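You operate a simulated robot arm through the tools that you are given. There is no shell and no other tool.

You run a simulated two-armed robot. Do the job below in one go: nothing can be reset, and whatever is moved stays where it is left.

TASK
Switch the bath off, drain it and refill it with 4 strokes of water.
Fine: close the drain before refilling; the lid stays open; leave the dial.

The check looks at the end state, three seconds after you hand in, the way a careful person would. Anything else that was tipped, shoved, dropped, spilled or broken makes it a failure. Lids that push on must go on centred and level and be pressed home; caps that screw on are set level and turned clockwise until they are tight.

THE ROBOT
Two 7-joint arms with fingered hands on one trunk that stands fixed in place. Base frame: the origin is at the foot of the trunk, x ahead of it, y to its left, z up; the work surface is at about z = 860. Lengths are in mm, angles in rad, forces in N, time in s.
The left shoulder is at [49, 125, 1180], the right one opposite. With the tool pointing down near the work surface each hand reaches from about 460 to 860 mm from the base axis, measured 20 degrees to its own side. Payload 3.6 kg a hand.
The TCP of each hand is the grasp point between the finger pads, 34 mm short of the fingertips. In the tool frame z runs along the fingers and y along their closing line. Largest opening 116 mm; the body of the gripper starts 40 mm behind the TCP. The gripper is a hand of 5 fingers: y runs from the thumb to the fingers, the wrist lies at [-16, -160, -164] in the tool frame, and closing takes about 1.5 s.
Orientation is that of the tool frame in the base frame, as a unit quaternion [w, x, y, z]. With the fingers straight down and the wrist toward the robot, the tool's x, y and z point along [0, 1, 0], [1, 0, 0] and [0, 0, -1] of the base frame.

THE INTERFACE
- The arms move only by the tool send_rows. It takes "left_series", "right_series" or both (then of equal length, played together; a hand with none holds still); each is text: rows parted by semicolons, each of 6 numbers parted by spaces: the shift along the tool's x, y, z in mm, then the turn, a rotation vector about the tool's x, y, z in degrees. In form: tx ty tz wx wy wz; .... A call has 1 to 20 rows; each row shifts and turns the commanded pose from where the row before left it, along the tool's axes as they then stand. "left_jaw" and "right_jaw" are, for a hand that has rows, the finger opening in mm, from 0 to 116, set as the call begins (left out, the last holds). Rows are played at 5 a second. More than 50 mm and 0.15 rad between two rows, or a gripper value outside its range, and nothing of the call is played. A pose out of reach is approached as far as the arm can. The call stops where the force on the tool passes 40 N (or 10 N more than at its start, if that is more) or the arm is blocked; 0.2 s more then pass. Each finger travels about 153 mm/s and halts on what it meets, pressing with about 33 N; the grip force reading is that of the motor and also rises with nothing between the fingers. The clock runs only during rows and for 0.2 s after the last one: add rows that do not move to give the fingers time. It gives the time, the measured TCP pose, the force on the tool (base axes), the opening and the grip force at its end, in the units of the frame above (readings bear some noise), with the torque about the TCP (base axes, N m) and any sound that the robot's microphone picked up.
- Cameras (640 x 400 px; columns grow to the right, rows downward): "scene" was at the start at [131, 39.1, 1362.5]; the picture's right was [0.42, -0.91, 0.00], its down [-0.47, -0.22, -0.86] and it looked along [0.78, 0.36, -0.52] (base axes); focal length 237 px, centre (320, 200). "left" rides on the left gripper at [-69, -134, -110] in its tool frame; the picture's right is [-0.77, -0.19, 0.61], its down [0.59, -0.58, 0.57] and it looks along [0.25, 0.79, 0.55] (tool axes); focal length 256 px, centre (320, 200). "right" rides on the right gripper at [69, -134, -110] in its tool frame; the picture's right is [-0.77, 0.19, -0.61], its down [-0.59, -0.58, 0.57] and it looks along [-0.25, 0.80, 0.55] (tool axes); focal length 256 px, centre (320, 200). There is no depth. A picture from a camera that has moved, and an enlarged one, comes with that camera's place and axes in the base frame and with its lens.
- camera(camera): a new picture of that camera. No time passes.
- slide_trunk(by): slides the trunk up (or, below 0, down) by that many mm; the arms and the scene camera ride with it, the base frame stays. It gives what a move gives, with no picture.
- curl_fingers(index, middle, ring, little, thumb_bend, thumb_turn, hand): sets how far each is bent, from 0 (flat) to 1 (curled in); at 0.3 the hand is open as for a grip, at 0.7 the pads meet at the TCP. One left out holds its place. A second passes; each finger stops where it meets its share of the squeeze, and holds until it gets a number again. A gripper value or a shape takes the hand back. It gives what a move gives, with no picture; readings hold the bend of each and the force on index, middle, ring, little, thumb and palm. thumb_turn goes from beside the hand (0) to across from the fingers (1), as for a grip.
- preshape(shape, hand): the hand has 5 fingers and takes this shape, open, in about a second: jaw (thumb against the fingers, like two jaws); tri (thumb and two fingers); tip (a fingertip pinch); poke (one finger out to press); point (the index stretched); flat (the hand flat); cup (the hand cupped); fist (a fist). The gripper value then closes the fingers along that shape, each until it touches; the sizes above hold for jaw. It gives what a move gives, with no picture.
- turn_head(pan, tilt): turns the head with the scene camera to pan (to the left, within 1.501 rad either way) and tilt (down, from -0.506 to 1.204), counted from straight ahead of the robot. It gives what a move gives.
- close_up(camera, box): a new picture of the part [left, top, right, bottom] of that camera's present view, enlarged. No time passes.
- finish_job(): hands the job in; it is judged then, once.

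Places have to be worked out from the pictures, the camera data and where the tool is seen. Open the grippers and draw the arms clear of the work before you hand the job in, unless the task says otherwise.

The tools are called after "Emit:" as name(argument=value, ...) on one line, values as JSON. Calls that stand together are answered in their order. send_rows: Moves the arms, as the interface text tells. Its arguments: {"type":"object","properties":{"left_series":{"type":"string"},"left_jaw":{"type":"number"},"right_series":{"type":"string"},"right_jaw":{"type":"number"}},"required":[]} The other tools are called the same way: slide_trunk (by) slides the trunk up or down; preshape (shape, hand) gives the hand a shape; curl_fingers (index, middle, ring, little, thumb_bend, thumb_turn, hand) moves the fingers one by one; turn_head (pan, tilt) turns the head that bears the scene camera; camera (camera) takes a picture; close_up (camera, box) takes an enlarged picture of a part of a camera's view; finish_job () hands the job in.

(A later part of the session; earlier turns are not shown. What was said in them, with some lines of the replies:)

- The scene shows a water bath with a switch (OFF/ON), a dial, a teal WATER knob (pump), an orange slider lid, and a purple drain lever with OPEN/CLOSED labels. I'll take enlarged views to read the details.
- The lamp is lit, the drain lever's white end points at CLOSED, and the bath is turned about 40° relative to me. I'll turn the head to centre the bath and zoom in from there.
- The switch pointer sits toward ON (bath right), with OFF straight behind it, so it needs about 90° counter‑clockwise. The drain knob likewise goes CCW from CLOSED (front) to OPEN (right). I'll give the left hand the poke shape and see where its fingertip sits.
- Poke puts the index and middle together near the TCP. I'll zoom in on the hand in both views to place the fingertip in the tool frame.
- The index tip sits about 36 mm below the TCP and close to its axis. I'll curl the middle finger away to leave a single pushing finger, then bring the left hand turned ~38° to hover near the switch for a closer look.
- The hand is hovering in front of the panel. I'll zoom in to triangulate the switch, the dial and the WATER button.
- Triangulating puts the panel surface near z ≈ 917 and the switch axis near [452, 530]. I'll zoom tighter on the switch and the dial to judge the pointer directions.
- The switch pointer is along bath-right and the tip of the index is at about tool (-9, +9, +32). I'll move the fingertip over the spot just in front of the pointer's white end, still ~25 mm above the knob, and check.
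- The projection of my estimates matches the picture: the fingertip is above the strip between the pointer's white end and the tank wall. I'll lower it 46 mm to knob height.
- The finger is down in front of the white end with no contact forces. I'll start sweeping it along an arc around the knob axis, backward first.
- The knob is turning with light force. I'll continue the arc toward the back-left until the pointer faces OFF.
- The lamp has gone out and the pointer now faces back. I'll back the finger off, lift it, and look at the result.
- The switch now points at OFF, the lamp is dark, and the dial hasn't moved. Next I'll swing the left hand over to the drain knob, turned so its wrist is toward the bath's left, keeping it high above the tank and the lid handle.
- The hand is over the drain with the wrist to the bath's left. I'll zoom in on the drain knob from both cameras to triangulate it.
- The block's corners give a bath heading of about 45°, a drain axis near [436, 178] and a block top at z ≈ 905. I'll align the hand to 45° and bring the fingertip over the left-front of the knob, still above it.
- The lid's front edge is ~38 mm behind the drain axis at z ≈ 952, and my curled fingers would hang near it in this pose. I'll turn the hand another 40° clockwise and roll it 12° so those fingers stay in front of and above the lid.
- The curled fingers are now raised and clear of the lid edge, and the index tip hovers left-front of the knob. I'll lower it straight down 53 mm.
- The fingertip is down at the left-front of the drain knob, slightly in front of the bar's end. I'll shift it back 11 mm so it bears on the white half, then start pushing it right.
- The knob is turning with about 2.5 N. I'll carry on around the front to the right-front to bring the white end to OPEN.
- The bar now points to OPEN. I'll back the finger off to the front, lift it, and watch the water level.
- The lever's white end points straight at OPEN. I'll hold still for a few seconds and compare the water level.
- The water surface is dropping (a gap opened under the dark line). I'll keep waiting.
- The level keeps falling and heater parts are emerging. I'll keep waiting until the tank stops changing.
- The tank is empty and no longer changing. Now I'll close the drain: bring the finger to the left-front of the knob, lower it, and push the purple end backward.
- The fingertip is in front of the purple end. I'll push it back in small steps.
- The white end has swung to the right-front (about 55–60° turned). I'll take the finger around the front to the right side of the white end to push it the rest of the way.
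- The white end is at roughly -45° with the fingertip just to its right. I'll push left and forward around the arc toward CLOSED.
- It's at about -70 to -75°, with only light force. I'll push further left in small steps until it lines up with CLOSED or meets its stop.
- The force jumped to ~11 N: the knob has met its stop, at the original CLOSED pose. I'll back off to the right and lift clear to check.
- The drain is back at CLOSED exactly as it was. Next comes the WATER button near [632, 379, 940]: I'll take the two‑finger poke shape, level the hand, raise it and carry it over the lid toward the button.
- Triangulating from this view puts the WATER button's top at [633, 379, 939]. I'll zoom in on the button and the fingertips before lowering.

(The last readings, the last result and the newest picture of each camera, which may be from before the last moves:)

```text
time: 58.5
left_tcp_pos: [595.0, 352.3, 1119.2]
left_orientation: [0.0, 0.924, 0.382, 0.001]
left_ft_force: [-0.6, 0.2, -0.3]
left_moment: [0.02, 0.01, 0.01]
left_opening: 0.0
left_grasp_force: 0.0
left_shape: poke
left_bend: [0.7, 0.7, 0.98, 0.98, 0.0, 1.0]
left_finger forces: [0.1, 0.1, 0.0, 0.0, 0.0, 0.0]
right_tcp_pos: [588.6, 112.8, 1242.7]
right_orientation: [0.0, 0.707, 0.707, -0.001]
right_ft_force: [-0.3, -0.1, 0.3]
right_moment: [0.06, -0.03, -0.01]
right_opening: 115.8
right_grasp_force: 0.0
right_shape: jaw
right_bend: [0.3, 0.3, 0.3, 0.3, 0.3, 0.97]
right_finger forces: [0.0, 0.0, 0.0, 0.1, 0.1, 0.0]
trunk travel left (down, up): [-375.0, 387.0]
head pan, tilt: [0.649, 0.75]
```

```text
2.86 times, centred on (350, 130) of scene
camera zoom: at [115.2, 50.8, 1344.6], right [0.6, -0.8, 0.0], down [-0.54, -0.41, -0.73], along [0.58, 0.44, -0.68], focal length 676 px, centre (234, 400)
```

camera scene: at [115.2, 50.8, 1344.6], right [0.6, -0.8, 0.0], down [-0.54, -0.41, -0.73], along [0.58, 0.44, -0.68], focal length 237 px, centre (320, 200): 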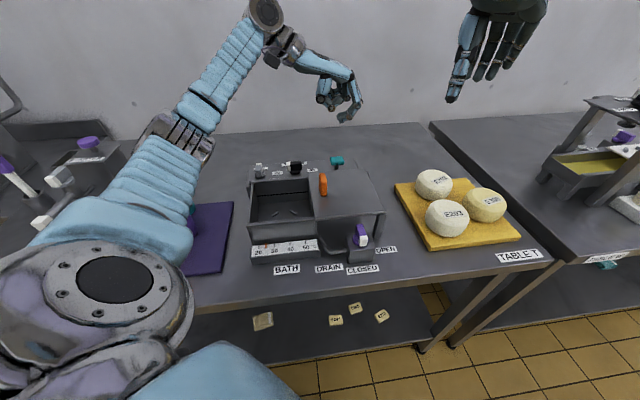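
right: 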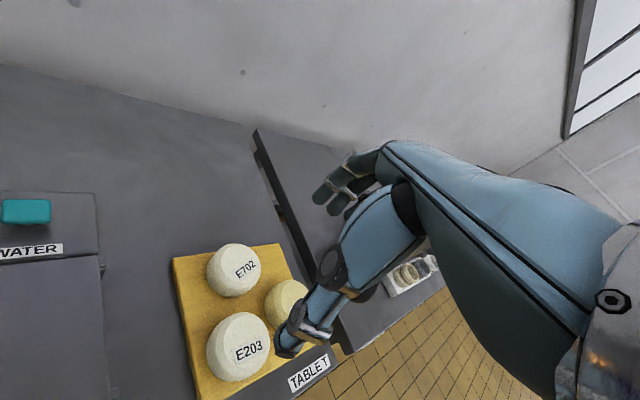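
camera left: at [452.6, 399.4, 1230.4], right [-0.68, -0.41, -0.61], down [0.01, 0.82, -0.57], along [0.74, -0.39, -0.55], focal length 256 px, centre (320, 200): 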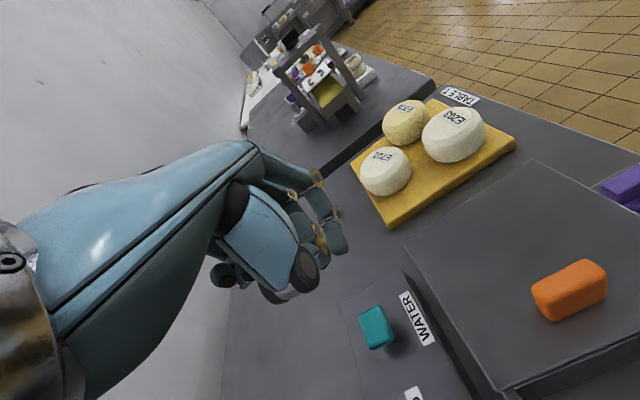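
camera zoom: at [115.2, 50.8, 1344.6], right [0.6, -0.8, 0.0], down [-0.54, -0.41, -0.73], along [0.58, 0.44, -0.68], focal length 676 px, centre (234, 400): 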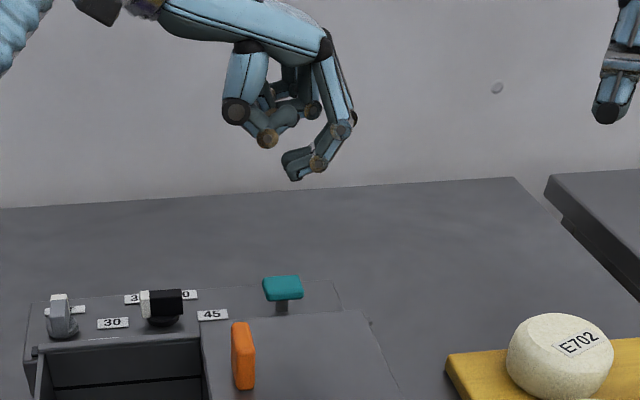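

The button's bar lies along the bath's width, so I'll turn the hand 75° counter‑clockwise. Both fingertips can then rest along the bar. I'll hover them ~35 mm above it.

Emit:
send_rows(left_series="0 0 0 0 0 -7.5; 0 0 0 0 0 -7.5; 0 0 0 0 0 -7.5; 0 0 0 0 0 -7.5; 0 0 0 0 0 -7.5; 0 0 0 0 0 -7.5; 0 0 0 0 0 -7.5; 0 0 0 0 0 -7.5; 0 0 0 0 0 -7.5; 0 0 0 0 0 -7.5; 0 19.3 20 0 0 0; 0 19.4 30 0 0 0; 0 0 30 0 0 0; 0 0 29 0 0 0; 0 0 0 0 0 0")

Emit:
close_up(camera="left", box=[260, 180, 480, 320])

Emit:
close_up(camera="scene", box=[290, 100, 390, 180])

```text
time: 61.7
left_tcp_pos: [630.3, 372.8, 1008.9]
left_orientation: [0.0, 0.5, 0.866, 0.0]
left_ft_force: [-0.7, -0.5, 0.3]
left_moment: [0.0, 0.03, -0.01]
left_opening: 0.0
left_grasp_force: 0.0
left_shape: poke
left_bend: [0.7, 0.7, 0.98, 0.98, 0.0, 1.0]
left_finger forces: [0.0, 0.1, 0.0, 0.0, 0.0, 0.0]
right_tcp_pos: [587.5, 113.2, 1241.7]
right_orientation: [-0.001, 0.706, 0.708, -0.001]
right_ft_force: [-0.6, 0.7, 0.3]
right_moment: [0.0, 0.02, 0.02]
right_opening: 115.8
right_grasp_force: 0.1
right_shape: jaw
right_bend: [0.3, 0.3, 0.3, 0.3, 0.3, 0.97]
right_finger forces: [0.0, 0.0, 0.1, 0.0, 0.1, 0.0]
trunk travel left (down, up): [-375.0, 387.0]
head pan, tilt: [0.649, 0.75]
```

```text
2.86 times, centred on (370, 250) of left
camera zoom: at [548.6, 247.0, 1119.9], right [0.22, -0.76, -0.61], down [-0.79, 0.22, -0.57], along [0.56, 0.61, -0.55], focal length 731 px, centre (177, 57)
```

zoom: 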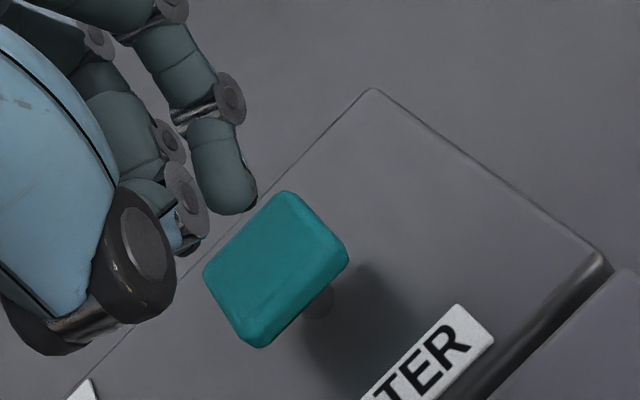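

```text
5.00 times, centred on (340, 140) of scene
camera zoom: at [115.4, 50.7, 1344.6], right [0.6, -0.8, 0.0], down [-0.54, -0.41, -0.73], along [0.58, 0.44, -0.68], focal length 1183 px, centre (220, 500)
```

zoom: 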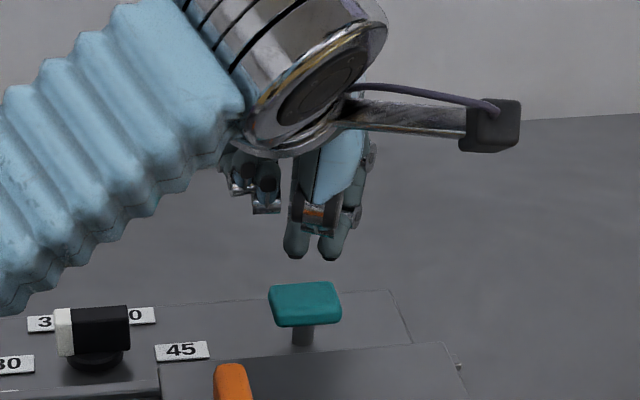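

By the views, the fingertip pair is ~6 mm off the button's centre. I'll correct that and lower to just above the button, then check.

Emit:
send_rows(left_series="5.3 2 0 0 0 0; 0 0 13 0 0 0; 0 0 12 0 0 0; 0 0 0 0 0 0")

Emit:
close_up(camera="left", box=[260, 180, 420, 300])

Emit:
close_up(camera="scene", box=[310, 130, 370, 175])

```text
time: 62.7
left_tcp_pos: [630.6, 379.5, 983.9]
left_orientation: [0.0, 0.501, 0.866, -0.002]
left_ft_force: [0.2, 0.1, -0.8]
left_moment: [0.03, 0.01, -0.01]
left_opening: 0.1
left_grasp_force: 0.1
left_shape: poke
left_bend: [0.7, 0.7, 0.98, 0.98, 0.0, 1.0]
left_finger forces: [0.1, 0.0, 0.0, 0.1, 0.0, 0.1]
right_tcp_pos: [587.1, 111.8, 1240.9]
right_orientation: [0.0, 0.707, 0.707, 0.0]
right_ft_force: [0.3, 0.4, -0.9]
right_moment: [0.01, -0.02, 0.01]
right_opening: 116.1
right_grasp_force: 0.0
right_shape: jaw
right_bend: [0.3, 0.3, 0.3, 0.3, 0.3, 0.97]
right_finger forces: [0.0, 0.0, 0.0, 0.0, 0.0, 0.1]
trunk travel left (down, up): [-375.0, 387.0]
head pan, tilt: [0.649, 0.75]
```

```text
3.33 times, centred on (340, 240) of left
camera zoom: at [547.9, 252.9, 1095.1], right [0.22, -0.76, -0.61], down [-0.79, 0.22, -0.57], along [0.56, 0.61, -0.55], focal length 853 px, centre (253, 67)
```

zoom: 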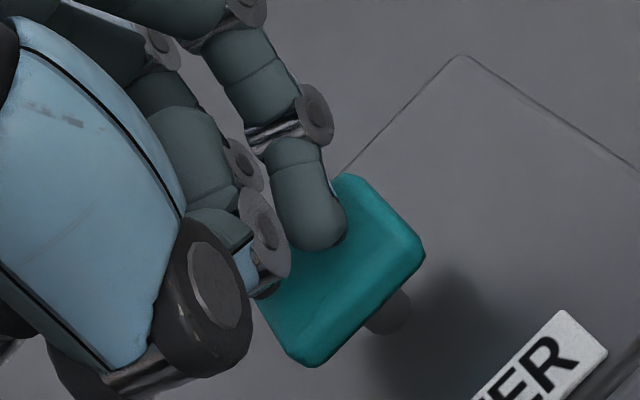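

```text
8.89 times, centred on (340, 152) of scene
camera zoom: at [115.6, 50.8, 1344.6], right [0.6, -0.8, 0.0], down [-0.54, -0.41, -0.73], along [0.58, 0.44, -0.68], focal length 2103 px, centre (142, 622)
```

zoom: 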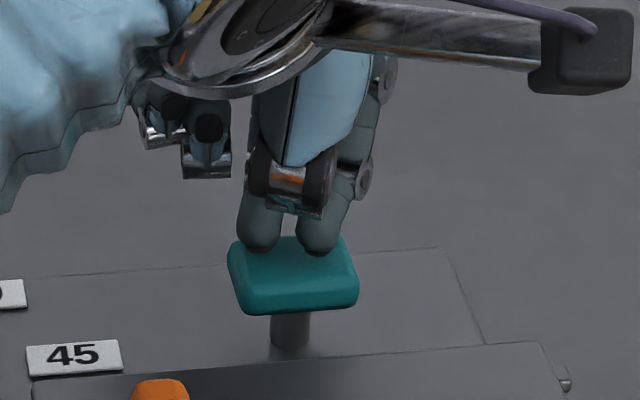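

The two fingertips are centred just above the button. I'll lower in small steps to find contact.

Emit:
send_rows(left_series="0 0 4 0 0 0; 0 0 4 0 0 0; 0 0 3 0 0 0; 0 0 0 0 0 0")

Emit:
close_up(camera="scene", box=[310, 130, 370, 175])

```text
time: 63.7
left_tcp_pos: [630.0, 379.4, 973.7]
left_orientation: [0.0, 0.5, 0.866, 0.001]
left_ft_force: [0.6, 0.3, 1.9]
left_moment: [-0.02, 0.03, 0.02]
left_opening: 0.2
left_grasp_force: 0.1
left_shape: poke
left_bend: [0.7, 0.7, 0.98, 0.98, 0.0, 1.0]
left_finger forces: [1.8, 0.0, 0.1, 0.0, 0.0, 0.1]
right_tcp_pos: [588.1, 113.3, 1241.4]
right_orientation: [-0.001, 0.707, 0.707, -0.001]
right_ft_force: [-0.6, 0.1, -0.5]
right_moment: [0.02, 0.02, -0.01]
right_opening: 115.8
right_grasp_force: 0.1
right_shape: jaw
right_bend: [0.3, 0.3, 0.3, 0.3, 0.3, 0.97]
right_finger forces: [0.1, 0.0, 0.0, 0.0, 0.0, 0.1]
trunk travel left (down, up): [-375.0, 387.0]
head pan, tilt: [0.649, 0.75]
```

```text
8.89 times, centred on (340, 152) of scene
camera zoom: at [115.4, 50.7, 1344.6], right [0.6, -0.8, 0.0], down [-0.54, -0.41, -0.73], along [0.58, 0.44, -0.68], focal length 2103 px, centre (142, 622)
```

zoom: 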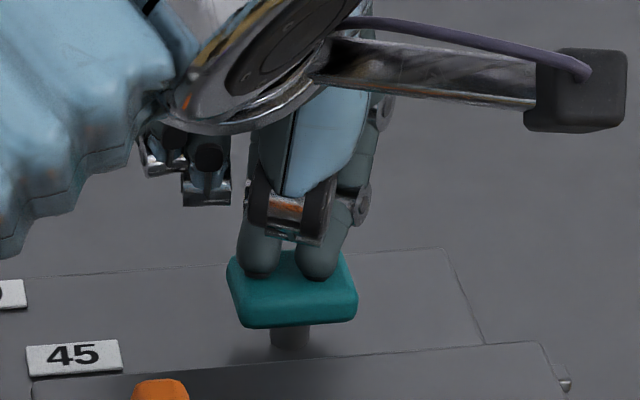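

Contact is made; the button is moving down under ~2 N. I'll press on to the bottom of the stroke.

Emit:
send_rows(left_series="0 0 4 0 0 0; 0 0 4 0 0 0; 0 0 3 0 0 0; 0 0 0 0 0 0")

Emit:
close_up(camera="scene", box=[310, 130, 370, 175])

Emit:
close_up(camera="scene", box=[240, 160, 330, 235])

```text
time: 64.7
left_tcp_pos: [630.0, 378.1, 962.6]
left_orientation: [0.0, 0.5, 0.866, 0.0]
left_ft_force: [1.2, 0.0, 5.2]
left_moment: [-0.02, -0.04, 0.0]
left_opening: 0.0
left_grasp_force: 0.0
left_shape: poke
left_bend: [0.7, 0.7, 0.98, 0.98, 0.0, 1.0]
left_finger forces: [5.1, 0.0, 0.0, 0.0, 0.1, 0.1]
right_tcp_pos: [588.0, 112.2, 1241.5]
right_orientation: [0.0, 0.707, 0.707, 0.0]
right_ft_force: [-0.1, 0.2, -0.1]
right_moment: [0.0, 0.0, -0.01]
right_opening: 115.8
right_grasp_force: 0.1
right_shape: jaw
right_bend: [0.3, 0.3, 0.3, 0.3, 0.3, 0.97]
right_finger forces: [0.1, 0.1, 0.0, 0.0, 0.0, 0.1]
trunk travel left (down, up): [-375.0, 387.0]
head pan, tilt: [0.649, 0.75]
```

```text
8.89 times, centred on (340, 152) of scene
camera zoom: at [115.2, 50.4, 1344.6], right [0.6, -0.8, 0.0], down [-0.54, -0.41, -0.73], along [0.58, 0.44, -0.68], focal length 2103 px, centre (142, 622)
```

zoom: 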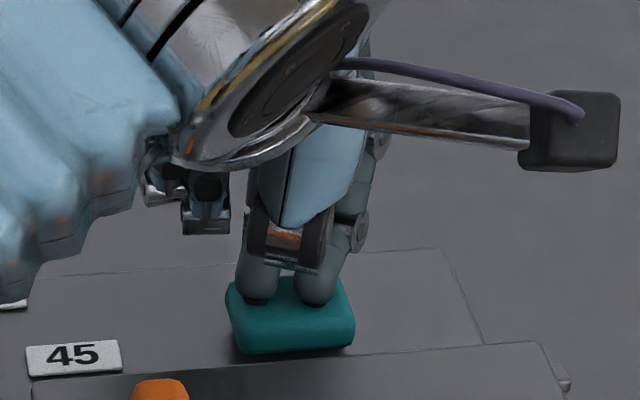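

```text
5.33 times, centred on (285, 198) of scene
camera zoom: at [115.2, 50.4, 1344.6], right [0.6, -0.8, 0.0], down [-0.54, -0.41, -0.73], along [0.58, 0.44, -0.68], focal length 1262 px, centre (507, 213)
```

zoom: 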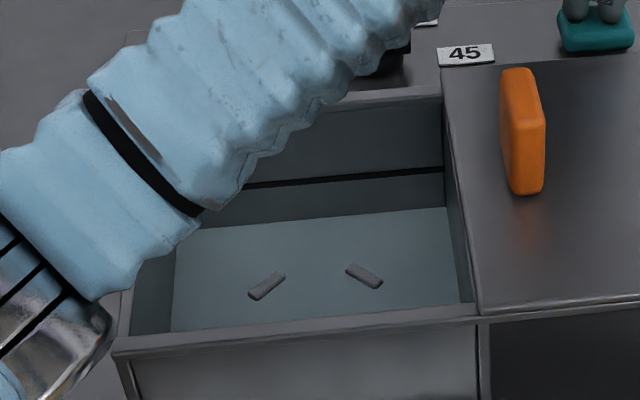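

Water has appeared in the tank, so this stroke is registering, and the button is near its base under ~5 N. I'll check the forearm's clearance in the full view while pressing the last bit to the bottom.

Emit:
camera(camera="scene")

Emit:
send_rows(left_series="0 0 2 0 0 0; 0 0 2 0 0 0; 0 0 0 0 0 0")

Emit:
close_up(camera="scene", box=[310, 130, 370, 175])

Emit:
close_up(camera="scene", box=[240, 160, 330, 235])

```text
taken
camera scene: at [115.2, 50.4, 1344.6], right [0.6, -0.8, 0.0], down [-0.54, -0.41, -0.73], along [0.58, 0.44, -0.68], focal length 237 px, centre (320, 200)
```

scene: 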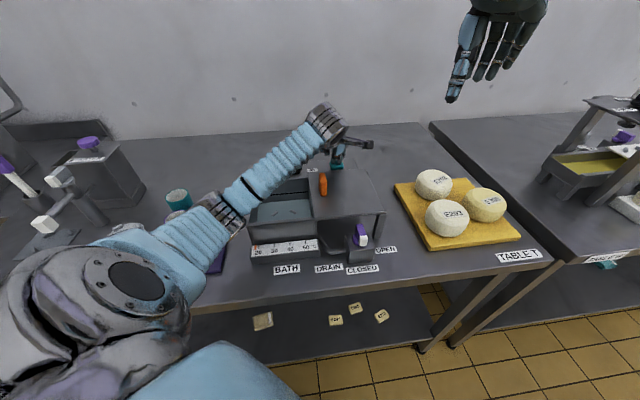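

```text
time: 65.5
left_tcp_pos: [631.0, 378.7, 961.4]
left_orientation: [0.001, 0.5, 0.866, 0.002]
left_ft_force: [3.7, 3.0, 17.6]
left_moment: [-0.06, -0.19, -0.02]
left_opening: 0.0
left_grasp_force: 0.2
left_shape: poke
left_bend: [0.7, 0.7, 0.98, 0.98, 0.0, 1.0]
left_finger forces: [17.5, 0.1, 0.0, 0.0, 0.1, 0.0]
right_tcp_pos: [585.9, 112.1, 1241.3]
right_orientation: [0.0, 0.707, 0.708, 0.0]
right_ft_force: [-0.5, 0.6, -1.0]
right_moment: [-0.01, 0.01, 0.01]
right_opening: 116.3
right_grasp_force: 0.0
right_shape: jaw
right_bend: [0.3, 0.3, 0.3, 0.3, 0.3, 0.97]
right_finger forces: [0.0, 0.0, 0.0, 0.0, 0.0, 0.0]
trunk travel left (down, up): [-375.0, 387.0]
head pan, tilt: [0.649, 0.75]
```

```text
8.89 times, centred on (340, 152) of scene
camera zoom: at [114.2, 49.8, 1344.9], right [0.6, -0.8, 0.0], down [-0.54, -0.41, -0.73], along [0.58, 0.44, -0.68], focal length 2103 px, centre (142, 622)
```

zoom: 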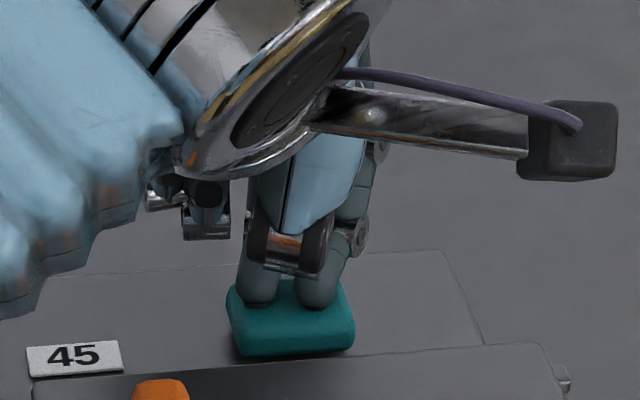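

```text
5.33 times, centred on (285, 198) of scene
camera zoom: at [114.2, 49.8, 1344.9], right [0.6, -0.8, 0.0], down [-0.54, -0.41, -0.73], along [0.58, 0.44, -0.68], focal length 1262 px, centre (507, 213)
```

zoom: 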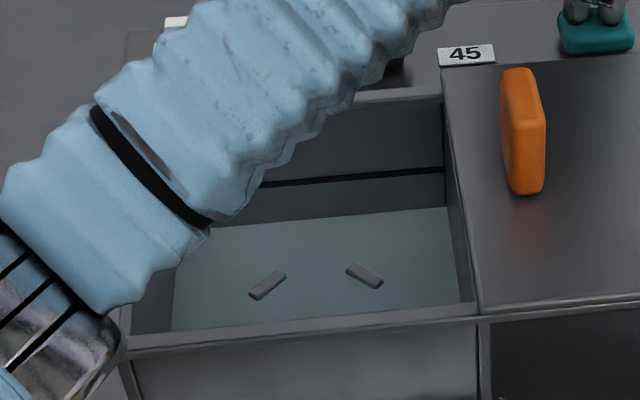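

The stroke bottoms at TCP z ≈ 962, where the force rises to 17 N. That is stroke 1. I'll lift off fully and check that the button springs back.

Emit:
send_rows(left_series="0 0 -10 0 0 0; 0 0 -10 0 0 0; 0 0 -10 0 0 0; 0 0 0 0 0 0; 0 0 0 0 0 0")

Emit:
close_up(camera="scene", box=[310, 130, 370, 175])

Emit:
close_up(camera="scene", box=[240, 160, 330, 235])

```text
time: 66.7
left_tcp_pos: [629.5, 378.7, 988.0]
left_orientation: [0.0, 0.501, 0.866, -0.001]
left_ft_force: [0.7, -0.1, -0.6]
left_moment: [0.01, 0.0, 0.0]
left_opening: 0.1
left_grasp_force: 0.1
left_shape: poke
left_bend: [0.7, 0.7, 0.98, 0.98, 0.0, 1.0]
left_finger forces: [0.0, 0.0, 0.1, 0.0, 0.1, 0.0]
right_tcp_pos: [587.6, 114.6, 1241.1]
right_orientation: [0.0, 0.707, 0.707, 0.0]
right_ft_force: [0.0, 0.2, -0.5]
right_moment: [-0.03, 0.0, 0.04]
right_opening: 115.9
right_grasp_force: 0.0
right_shape: jaw
right_bend: [0.3, 0.3, 0.3, 0.3, 0.3, 0.97]
right_finger forces: [0.0, 0.0, 0.1, 0.0, 0.0, 0.1]
trunk travel left (down, up): [-375.0, 387.0]
head pan, tilt: [0.649, 0.75]
```

```text
8.89 times, centred on (340, 152) of scene
camera zoom: at [115.6, 50.9, 1344.5], right [0.6, -0.8, 0.0], down [-0.54, -0.41, -0.73], along [0.58, 0.44, -0.68], focal length 2103 px, centre (142, 622)
```

zoom: 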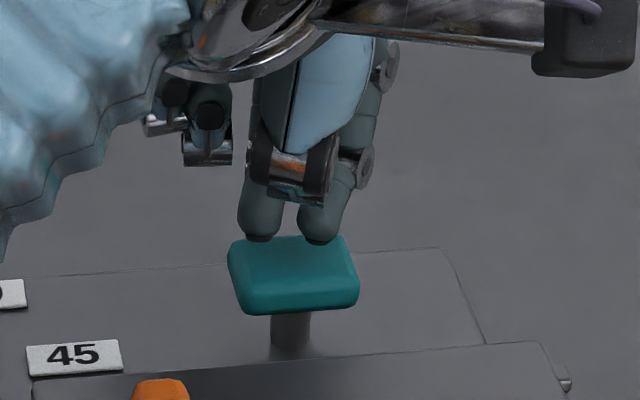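

```text
5.33 times, centred on (285, 198) of scene
camera zoom: at [115.6, 50.9, 1344.5], right [0.6, -0.8, 0.0], down [-0.54, -0.41, -0.73], along [0.58, 0.44, -0.68], focal length 1262 px, centre (507, 213)
```

zoom: 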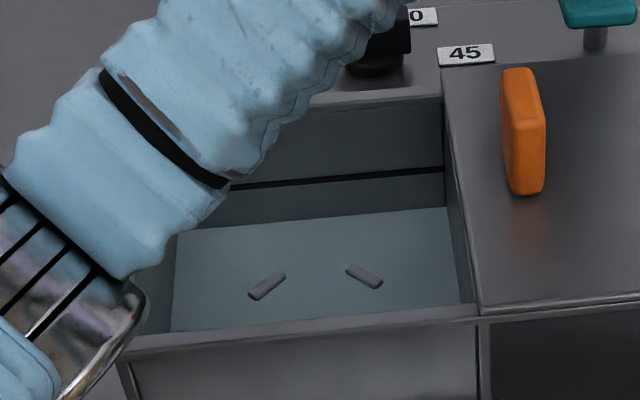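

The button returned fully and stroke 1's water is in. Stroke 2: press 28 mm to the bottom, then release.

Emit:
send_rows(left_series="0 0 7 0 0 0; 0 0 7 0 0 0; 0 0 7 0 0 0; 0 0 7 0 0 0; 0 0 0 0 0 0")

Emit:
close_up(camera="scene", box=[240, 160, 330, 235])

Emit:
send_rows(left_series="0 0 -9 0 0 0; 0 0 -9 0 0 0; 0 0 -10 0 0 0; 0 0 0 0 0 0; 0 0 0 0 0 0")

Emit:
close_up(camera="scene", box=[310, 130, 370, 175])

Emit:
close_up(camera="scene", box=[240, 160, 330, 235])

```text
time: 67.9
left_tcp_pos: [630.6, 379.4, 961.7]
left_orientation: [0.001, 0.5, 0.866, 0.001]
left_ft_force: [0.8, 0.8, 7.6]
left_moment: [-0.02, -0.02, 0.03]
left_opening: 0.0
left_grasp_force: 0.0
left_shape: poke
left_bend: [0.7, 0.7, 0.98, 0.98, 0.0, 1.0]
left_finger forces: [8.2, 0.0, 0.1, 0.0, 0.0, 0.1]
right_tcp_pos: [588.1, 112.6, 1241.5]
right_orientation: [0.0, 0.707, 0.707, 0.0]
right_ft_force: [0.0, -0.1, -0.7]
right_moment: [0.01, -0.01, 0.01]
right_opening: 116.1
right_grasp_force: 0.0
right_shape: jaw
right_bend: [0.3, 0.3, 0.3, 0.3, 0.3, 0.97]
right_finger forces: [0.0, 0.0, 0.1, 0.1, 0.0, 0.1]
trunk travel left (down, up): [-375.0, 387.0]
head pan, tilt: [0.649, 0.75]
```

```text
5.33 times, centred on (285, 198) of scene
camera zoom: at [114.9, 50.2, 1344.7], right [0.6, -0.8, 0.0], down [-0.54, -0.41, -0.73], along [0.58, 0.44, -0.68], focal length 1262 px, centre (507, 213)
```

zoom: 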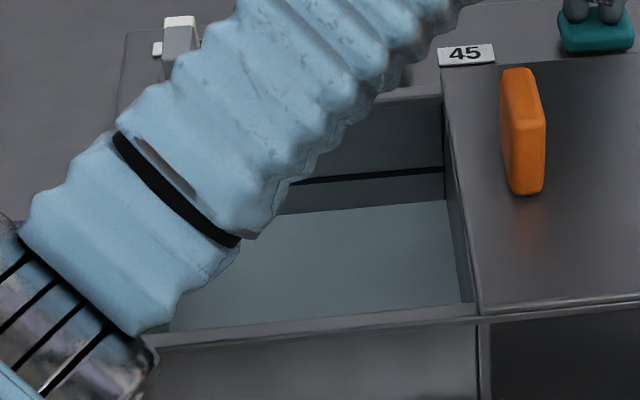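

```text
time: 69.1
left_tcp_pos: [630.5, 378.7, 988.4]
left_orientation: [-0.001, 0.5, 0.866, 0.0]
left_ft_force: [0.8, -0.1, 0.4]
left_moment: [0.02, -0.04, 0.01]
left_opening: 0.2
left_grasp_force: 0.0
left_shape: poke
left_bend: [0.7, 0.7, 0.98, 0.98, 0.0, 1.0]
left_finger forces: [0.0, 0.0, 0.0, 0.0, 0.0, 0.0]
right_tcp_pos: [587.6, 114.2, 1241.6]
right_orientation: [-0.001, 0.706, 0.708, -0.001]
right_ft_force: [-0.6, -0.8, 0.1]
right_moment: [-0.02, 0.0, -0.03]
right_opening: 115.9
right_grasp_force: 0.1
right_shape: jaw
right_bend: [0.3, 0.3, 0.3, 0.3, 0.3, 0.97]
right_finger forces: [0.1, 0.1, 0.0, 0.0, 0.0, 0.0]
trunk travel left (down, up): [-375.0, 387.0]
head pan, tilt: [0.649, 0.75]
```

```text
8.89 times, centred on (340, 152) of scene
camera zoom: at [115.6, 50.8, 1344.5], right [0.6, -0.8, 0.0], down [-0.54, -0.41, -0.73], along [0.58, 0.44, -0.68], focal length 2103 px, centre (142, 622)
```

zoom: 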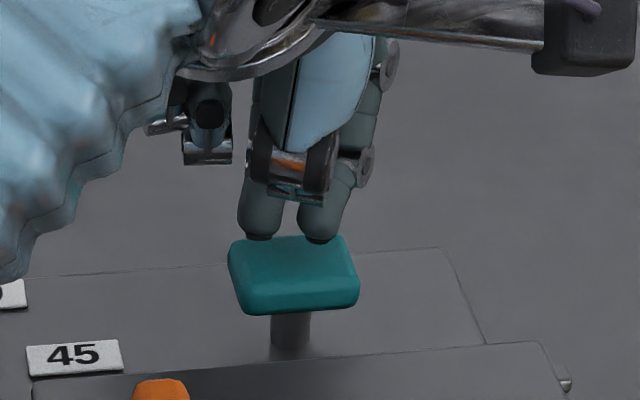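

```text
5.33 times, centred on (285, 198) of scene
camera zoom: at [115.6, 50.8, 1344.5], right [0.6, -0.8, 0.0], down [-0.54, -0.41, -0.73], along [0.58, 0.44, -0.68], focal length 1262 px, centre (507, 213)
```

zoom: 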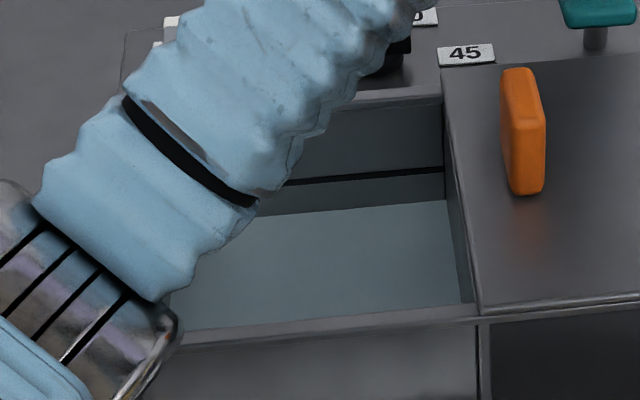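

Stroke 2 raised the level by the same amount, and the button is back up. Stroke 3: same press and release.

Emit:
send_rows(left_series="0 0 7 0 0 0; 0 0 7 0 0 0; 0 0 7 0 0 0; 0 0 7 0 0 0; 0 0 0 0 0 0")

Emit:
close_up(camera="scene", box=[240, 160, 330, 235])

Emit:
send_rows(left_series="0 0 -9 0 0 0; 0 0 -9 0 0 0; 0 0 -10 0 0 0; 0 0 0 0 0 0; 0 0 0 0 0 0")

Emit:
close_up(camera="scene", box=[310, 130, 370, 175])

Emit:
camera(camera="scene")

```text
time: 70.3
left_tcp_pos: [629.5, 377.6, 962.8]
left_orientation: [0.001, 0.5, 0.866, 0.001]
left_ft_force: [3.0, 2.3, 8.9]
left_moment: [0.02, -0.11, -0.06]
left_opening: 0.0
left_grasp_force: 0.0
left_shape: poke
left_bend: [0.7, 0.7, 0.98, 0.98, 0.0, 1.0]
left_finger forces: [9.4, 0.0, 0.0, 0.0, 0.0, 0.0]
right_tcp_pos: [587.4, 111.9, 1240.4]
right_orientation: [0.001, 0.707, 0.707, 0.0]
right_ft_force: [-0.9, -0.3, -0.3]
right_moment: [-0.03, -0.02, -0.02]
right_opening: 115.7
right_grasp_force: 0.1
right_shape: jaw
right_bend: [0.3, 0.3, 0.3, 0.3, 0.3, 0.97]
right_finger forces: [0.0, 0.0, 0.0, 0.0, 0.0, 0.0]
trunk travel left (down, up): [-375.0, 387.0]
head pan, tilt: [0.649, 0.75]
```

```text
5.33 times, centred on (285, 198) of scene
camera zoom: at [115.0, 50.3, 1344.7], right [0.6, -0.8, 0.0], down [-0.54, -0.41, -0.73], along [0.58, 0.44, -0.68], focal length 1262 px, centre (507, 213)
```

zoom: 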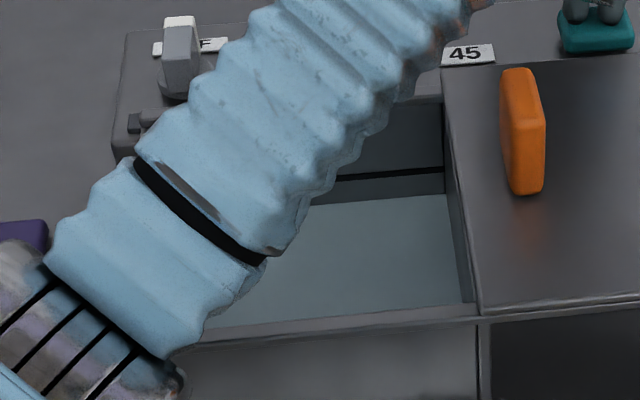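

```text
time: 71.5
left_tcp_pos: [629.3, 379.3, 987.5]
left_orientation: [-0.001, 0.5, 0.866, -0.001]
left_ft_force: [0.8, 0.6, 0.3]
left_moment: [0.0, 0.0, 0.0]
left_opening: 0.0
left_grasp_force: 0.0
left_shape: poke
left_bend: [0.7, 0.7, 0.98, 0.98, 0.0, 1.0]
left_finger forces: [0.0, 0.0, 0.0, 0.1, 0.0, 0.0]
right_tcp_pos: [587.2, 114.2, 1241.2]
right_orientation: [-0.001, 0.707, 0.708, 0.0]
right_ft_force: [-0.3, 0.9, 0.6]
right_moment: [0.0, -0.03, -0.01]
right_opening: 116.1
right_grasp_force: 0.1
right_shape: jaw
right_bend: [0.3, 0.3, 0.3, 0.3, 0.3, 0.97]
right_finger forces: [0.1, 0.1, 0.0, 0.0, 0.0, 0.0]
trunk travel left (down, up): [-375.0, 387.0]
head pan, tilt: [0.649, 0.75]
```

```text
8.89 times, centred on (340, 152) of scene
camera zoom: at [115.6, 50.8, 1344.5], right [0.6, -0.8, 0.0], down [-0.54, -0.41, -0.73], along [0.58, 0.44, -0.68], focal length 2103 px, centre (142, 622)
```

zoom: 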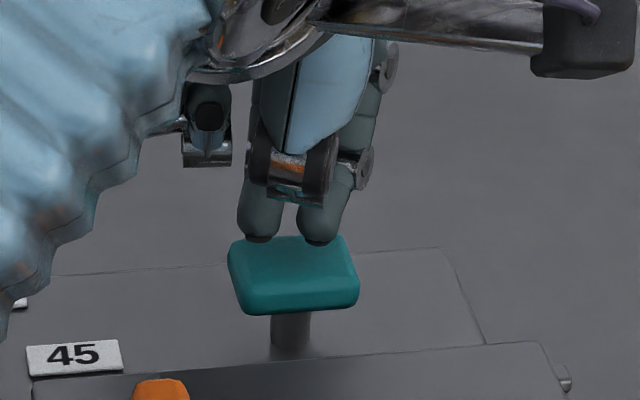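

```text
taken
camera scene: at [115.6, 50.8, 1344.5], right [0.6, -0.8, 0.0], down [-0.54, -0.41, -0.73], along [0.58, 0.44, -0.68], focal length 237 px, centre (320, 200)
```

scene: 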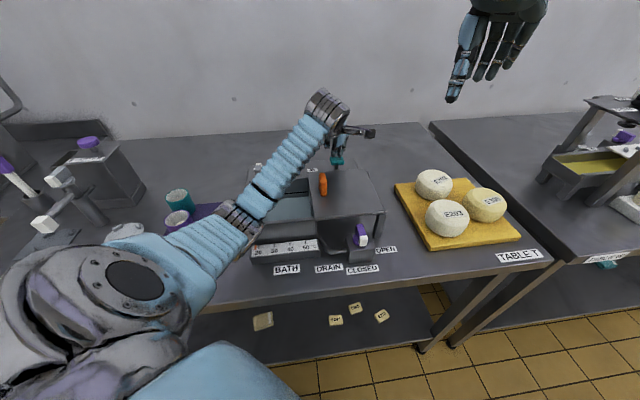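

Stroke 3 is in (the level edge moved 200→193) and the button is back up; the arm is clear of everything. Stroke 4, the last one.

Emit:
send_rows(left_series="0 0 7 0 0 0; 0 0 7 0 0 0; 0 0 7 0 0 0; 0 0 7 0 0 0; 0 0 0 0 0 0")

Emit:
close_up(camera="scene", box=[240, 160, 330, 235])

Emit:
send_rows(left_series="0 0 -9 0 0 0; 0 0 -9 0 0 0; 0 0 -10 0 0 0; 0 0 0 0 0 0; 0 0 0 0 0 0")

Emit:
close_up(camera="scene", box=[310, 130, 370, 175])

Emit:
close_up(camera="scene", box=[240, 160, 330, 235])

```text
time: 72.7
left_tcp_pos: [630.3, 378.9, 961.6]
left_orientation: [0.001, 0.5, 0.866, 0.001]
left_ft_force: [1.4, 1.6, 9.9]
left_moment: [0.0, -0.05, -0.03]
left_opening: 0.0
left_grasp_force: 0.0
left_shape: poke
left_bend: [0.7, 0.7, 0.98, 0.98, 0.0, 1.0]
left_finger forces: [9.1, 0.1, 0.0, 0.0, 0.1, 0.0]
right_tcp_pos: [586.2, 112.4, 1242.0]
right_orientation: [0.0, 0.707, 0.707, 0.0]
right_ft_force: [0.9, 0.5, -0.1]
right_moment: [-0.04, 0.01, -0.01]
right_opening: 116.0
right_grasp_force: 0.0
right_shape: jaw
right_bend: [0.3, 0.3, 0.3, 0.3, 0.3, 0.97]
right_finger forces: [0.1, 0.0, 0.1, 0.0, 0.0, 0.0]
trunk travel left (down, up): [-375.0, 387.0]
head pan, tilt: [0.649, 0.75]
```

```text
5.33 times, centred on (285, 198) of scene
camera zoom: at [114.8, 50.3, 1344.7], right [0.6, -0.8, 0.0], down [-0.54, -0.41, -0.73], along [0.58, 0.44, -0.68], focal length 1262 px, centre (507, 213)
```

zoom: 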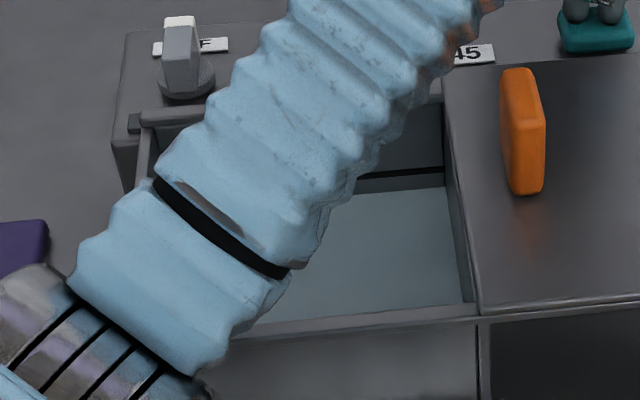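

```text
time: 73.9
left_tcp_pos: [630.4, 379.0, 987.3]
left_orientation: [0.0, 0.5, 0.866, 0.0]
left_ft_force: [0.4, -0.1, -0.3]
left_moment: [-0.01, 0.01, 0.03]
left_opening: 0.0
left_grasp_force: 0.1
left_shape: poke
left_bend: [0.7, 0.7, 0.98, 0.98, 0.0, 1.0]
left_finger forces: [0.0, 0.1, 0.0, 0.0, 0.1, 0.0]
right_tcp_pos: [587.2, 113.1, 1241.3]
right_orientation: [-0.001, 0.707, 0.707, -0.001]
right_ft_force: [0.6, -1.1, 0.3]
right_moment: [-0.01, 0.01, -0.03]
right_opening: 115.8
right_grasp_force: 0.1
right_shape: jaw
right_bend: [0.3, 0.3, 0.3, 0.3, 0.3, 0.97]
right_finger forces: [0.1, 0.1, 0.0, 0.0, 0.0, 0.0]
trunk travel left (down, up): [-375.0, 387.0]
head pan, tilt: [0.649, 0.75]
```

```text
8.89 times, centred on (340, 152) of scene
camera zoom: at [115.6, 50.8, 1344.5], right [0.6, -0.8, 0.0], down [-0.54, -0.41, -0.73], along [0.58, 0.44, -0.68], focal length 2103 px, centre (142, 622)
```

zoom: 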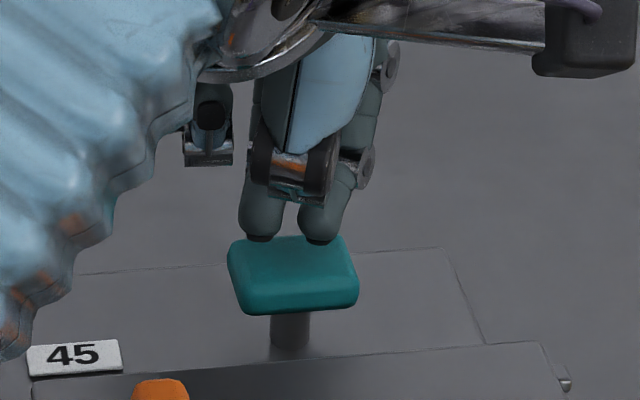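

```text
5.33 times, centred on (285, 198) of scene
camera zoom: at [115.6, 50.8, 1344.5], right [0.6, -0.8, 0.0], down [-0.54, -0.41, -0.73], along [0.58, 0.44, -0.68], focal length 1262 px, centre (507, 213)
```

zoom: 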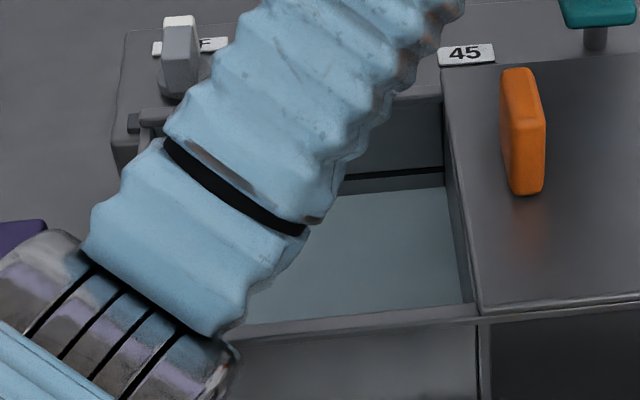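

Stroke 4 is in: the water edge rose evenly, 207→200→193→186, and the button is fully up. I'll raise the hand straight up and draw it back clear of the bath.

Emit:
send_rows(left_series="0 0 -30 0 0 0; 0 0 -45 0 0 0; 0 0 -45 0 0 0; 0 0 -45 0 0 0; 31.9 -27.3 -14 0 0 0; 31.9 -27.3 -14 0 0 0; 31.9 -27.3 -14 0 0 0; 31.9 -27.3 -14 0 0 0; 31.9 -27.3 -14 0 0 0; 0 0 0 0 0 0")

Emit:
preshape(shape="jaw", hand="left")

Emit:
camera(camera="scene")

Emit:
close_up(camera="scene", box=[235, 150, 405, 280])

Emit:
camera(camera="left")

```text
time: 76.1
left_tcp_pos: [432.3, 447.4, 1222.6]
left_orientation: [0.001, 0.501, 0.866, -0.001]
left_ft_force: [0.0, 0.0, -0.2]
left_moment: [-0.03, -0.03, 0.0]
left_opening: 0.0
left_grasp_force: 0.1
left_shape: poke
left_bend: [0.7, 0.7, 0.98, 0.98, 0.0, 1.0]
left_finger forces: [0.0, 0.1, 0.0, 0.0, 0.0, 0.0]
right_tcp_pos: [588.0, 113.7, 1240.4]
right_orientation: [-0.001, 0.707, 0.707, -0.001]
right_ft_force: [-0.1, 0.6, -0.1]
right_moment: [0.03, 0.01, 0.0]
right_opening: 115.8
right_grasp_force: 0.1
right_shape: jaw
right_bend: [0.3, 0.3, 0.3, 0.3, 0.3, 0.97]
right_finger forces: [0.0, 0.0, 0.1, 0.0, 0.1, 0.0]
trunk travel left (down, up): [-375.0, 387.0]
head pan, tilt: [0.649, 0.75]
```

```text
time: 77.0
left_tcp_pos: [432.7, 448.8, 1222.5]
left_orientation: [0.001, 0.501, 0.866, 0.0]
left_ft_force: [-0.3, -0.2, -0.3]
left_moment: [-0.04, -0.02, -0.01]
left_opening: 115.7
left_grasp_force: 0.0
left_shape: jaw
left_bend: [0.3, 0.3, 0.3, 0.3, 0.3, 0.97]
left_finger forces: [0.0, 0.0, 0.0, 0.1, 0.1, 0.0]
right_tcp_pos: [588.1, 113.8, 1240.9]
right_orientation: [-0.001, 0.707, 0.707, -0.001]
right_ft_force: [-0.3, -0.1, -0.4]
right_moment: [-0.03, -0.01, -0.01]
right_opening: 116.1
right_grasp_force: 0.0
right_shape: jaw
right_bend: [0.3, 0.3, 0.3, 0.3, 0.3, 0.97]
right_finger forces: [0.1, 0.1, 0.0, 0.0, 0.0, 0.0]
trunk travel left (down, up): [-375.0, 387.0]
head pan, tilt: [0.649, 0.75]
```

```text
taken
camera scene: at [115.5, 51.0, 1344.5], right [0.6, -0.8, 0.0], down [-0.54, -0.41, -0.73], along [0.58, 0.44, -0.68], focal length 237 px, centre (320, 200)
```

scene: 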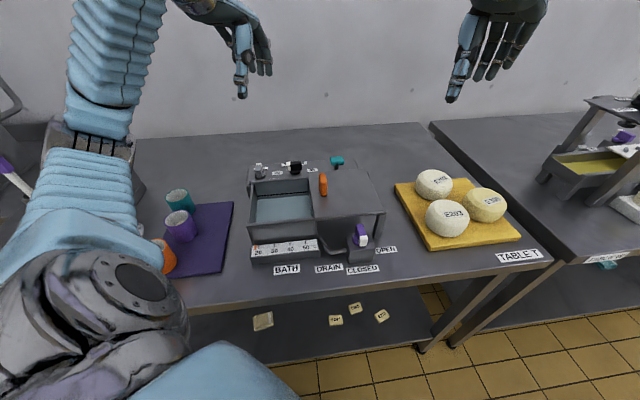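

```text
3.08 times, centred on (320, 215) of scene
camera zoom: at [115.5, 51.0, 1344.5], right [0.6, -0.8, 0.0], down [-0.54, -0.41, -0.73], along [0.58, 0.44, -0.68], focal length 728 px, centre (320, 154)
```

zoom: 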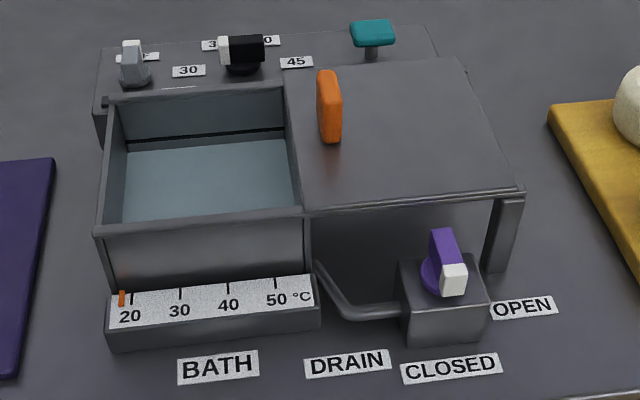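

```text
taken
camera left: at [349.9, 322.7, 1334.5], right [0.22, -0.76, -0.61], down [-0.79, 0.22, -0.57], along [0.56, 0.61, -0.55], focal length 256 px, centre (320, 200)
```

left: 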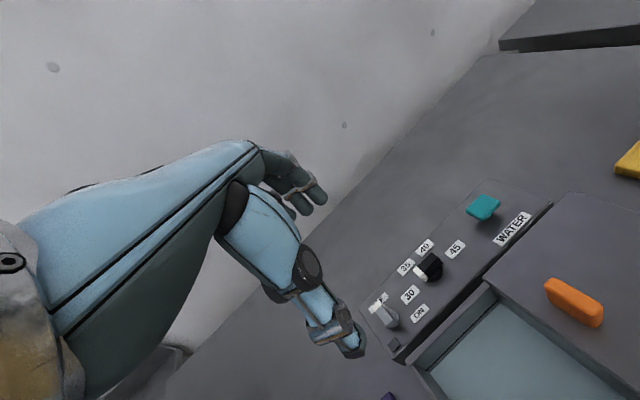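

Everything appears in order: drain CLOSED, tank refilled, lid and dial untouched, cups in place. I'll take one last close look at the switch, lamp and dial before handing in.

Emit:
close_up(camera="left", box=[350, 220, 470, 360])

Emit:
close_up(camera="scene", box=[240, 150, 320, 200])

```text
2.86 times, centred on (410, 290) of left
camera zoom: at [349.9, 322.7, 1334.5], right [0.22, -0.76, -0.61], down [-0.79, 0.22, -0.57], along [0.56, 0.61, -0.55], focal length 731 px, centre (63, -57)
```

zoom: 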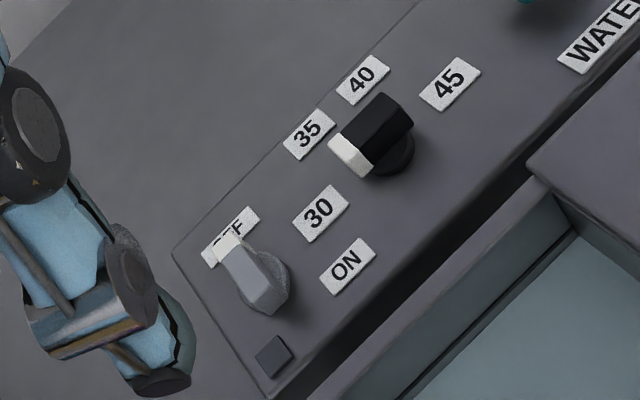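

```text
8.00 times, centred on (280, 175) of scene
camera zoom: at [115.5, 51.0, 1344.5], right [0.6, -0.8, 0.0], down [-0.54, -0.41, -0.73], along [0.58, 0.44, -0.68], focal length 1893 px, centre (640, 400)
```

zoom: 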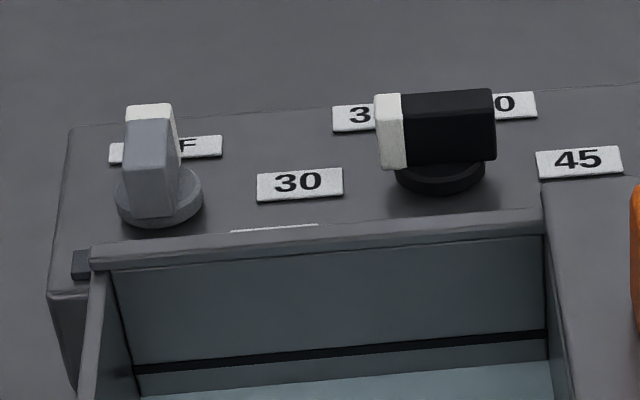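

The switch points straight at OFF, the lamp is dark, the dial is as it was, the drain is closed and the tank holds four strokes. Both hands are open and clear, so I'm handing in.

Emit:
finish_job()

```text
The job is handed in.
```

The bath is switched off, drained and refilled with exactly 4 strokes of water, and the job is handed in.

- **Switch:** the pointer is at OFF and the lamp is dark.
- **Drain:** I opened it and waited until the tank was empty. I then turned it back to CLOSED against its stop before any water went in.
- **Refill:** I pressed the WATER button 4 times to the bottom, and it sprang back fully each time. The level rose about the same amount with each press.
- **Lid and dial:** the lid is still open and the dial was not moved.
- **Surroundings:** nothing else looked tipped or shifted in the last pictures. Both hands are open and clear of the work.
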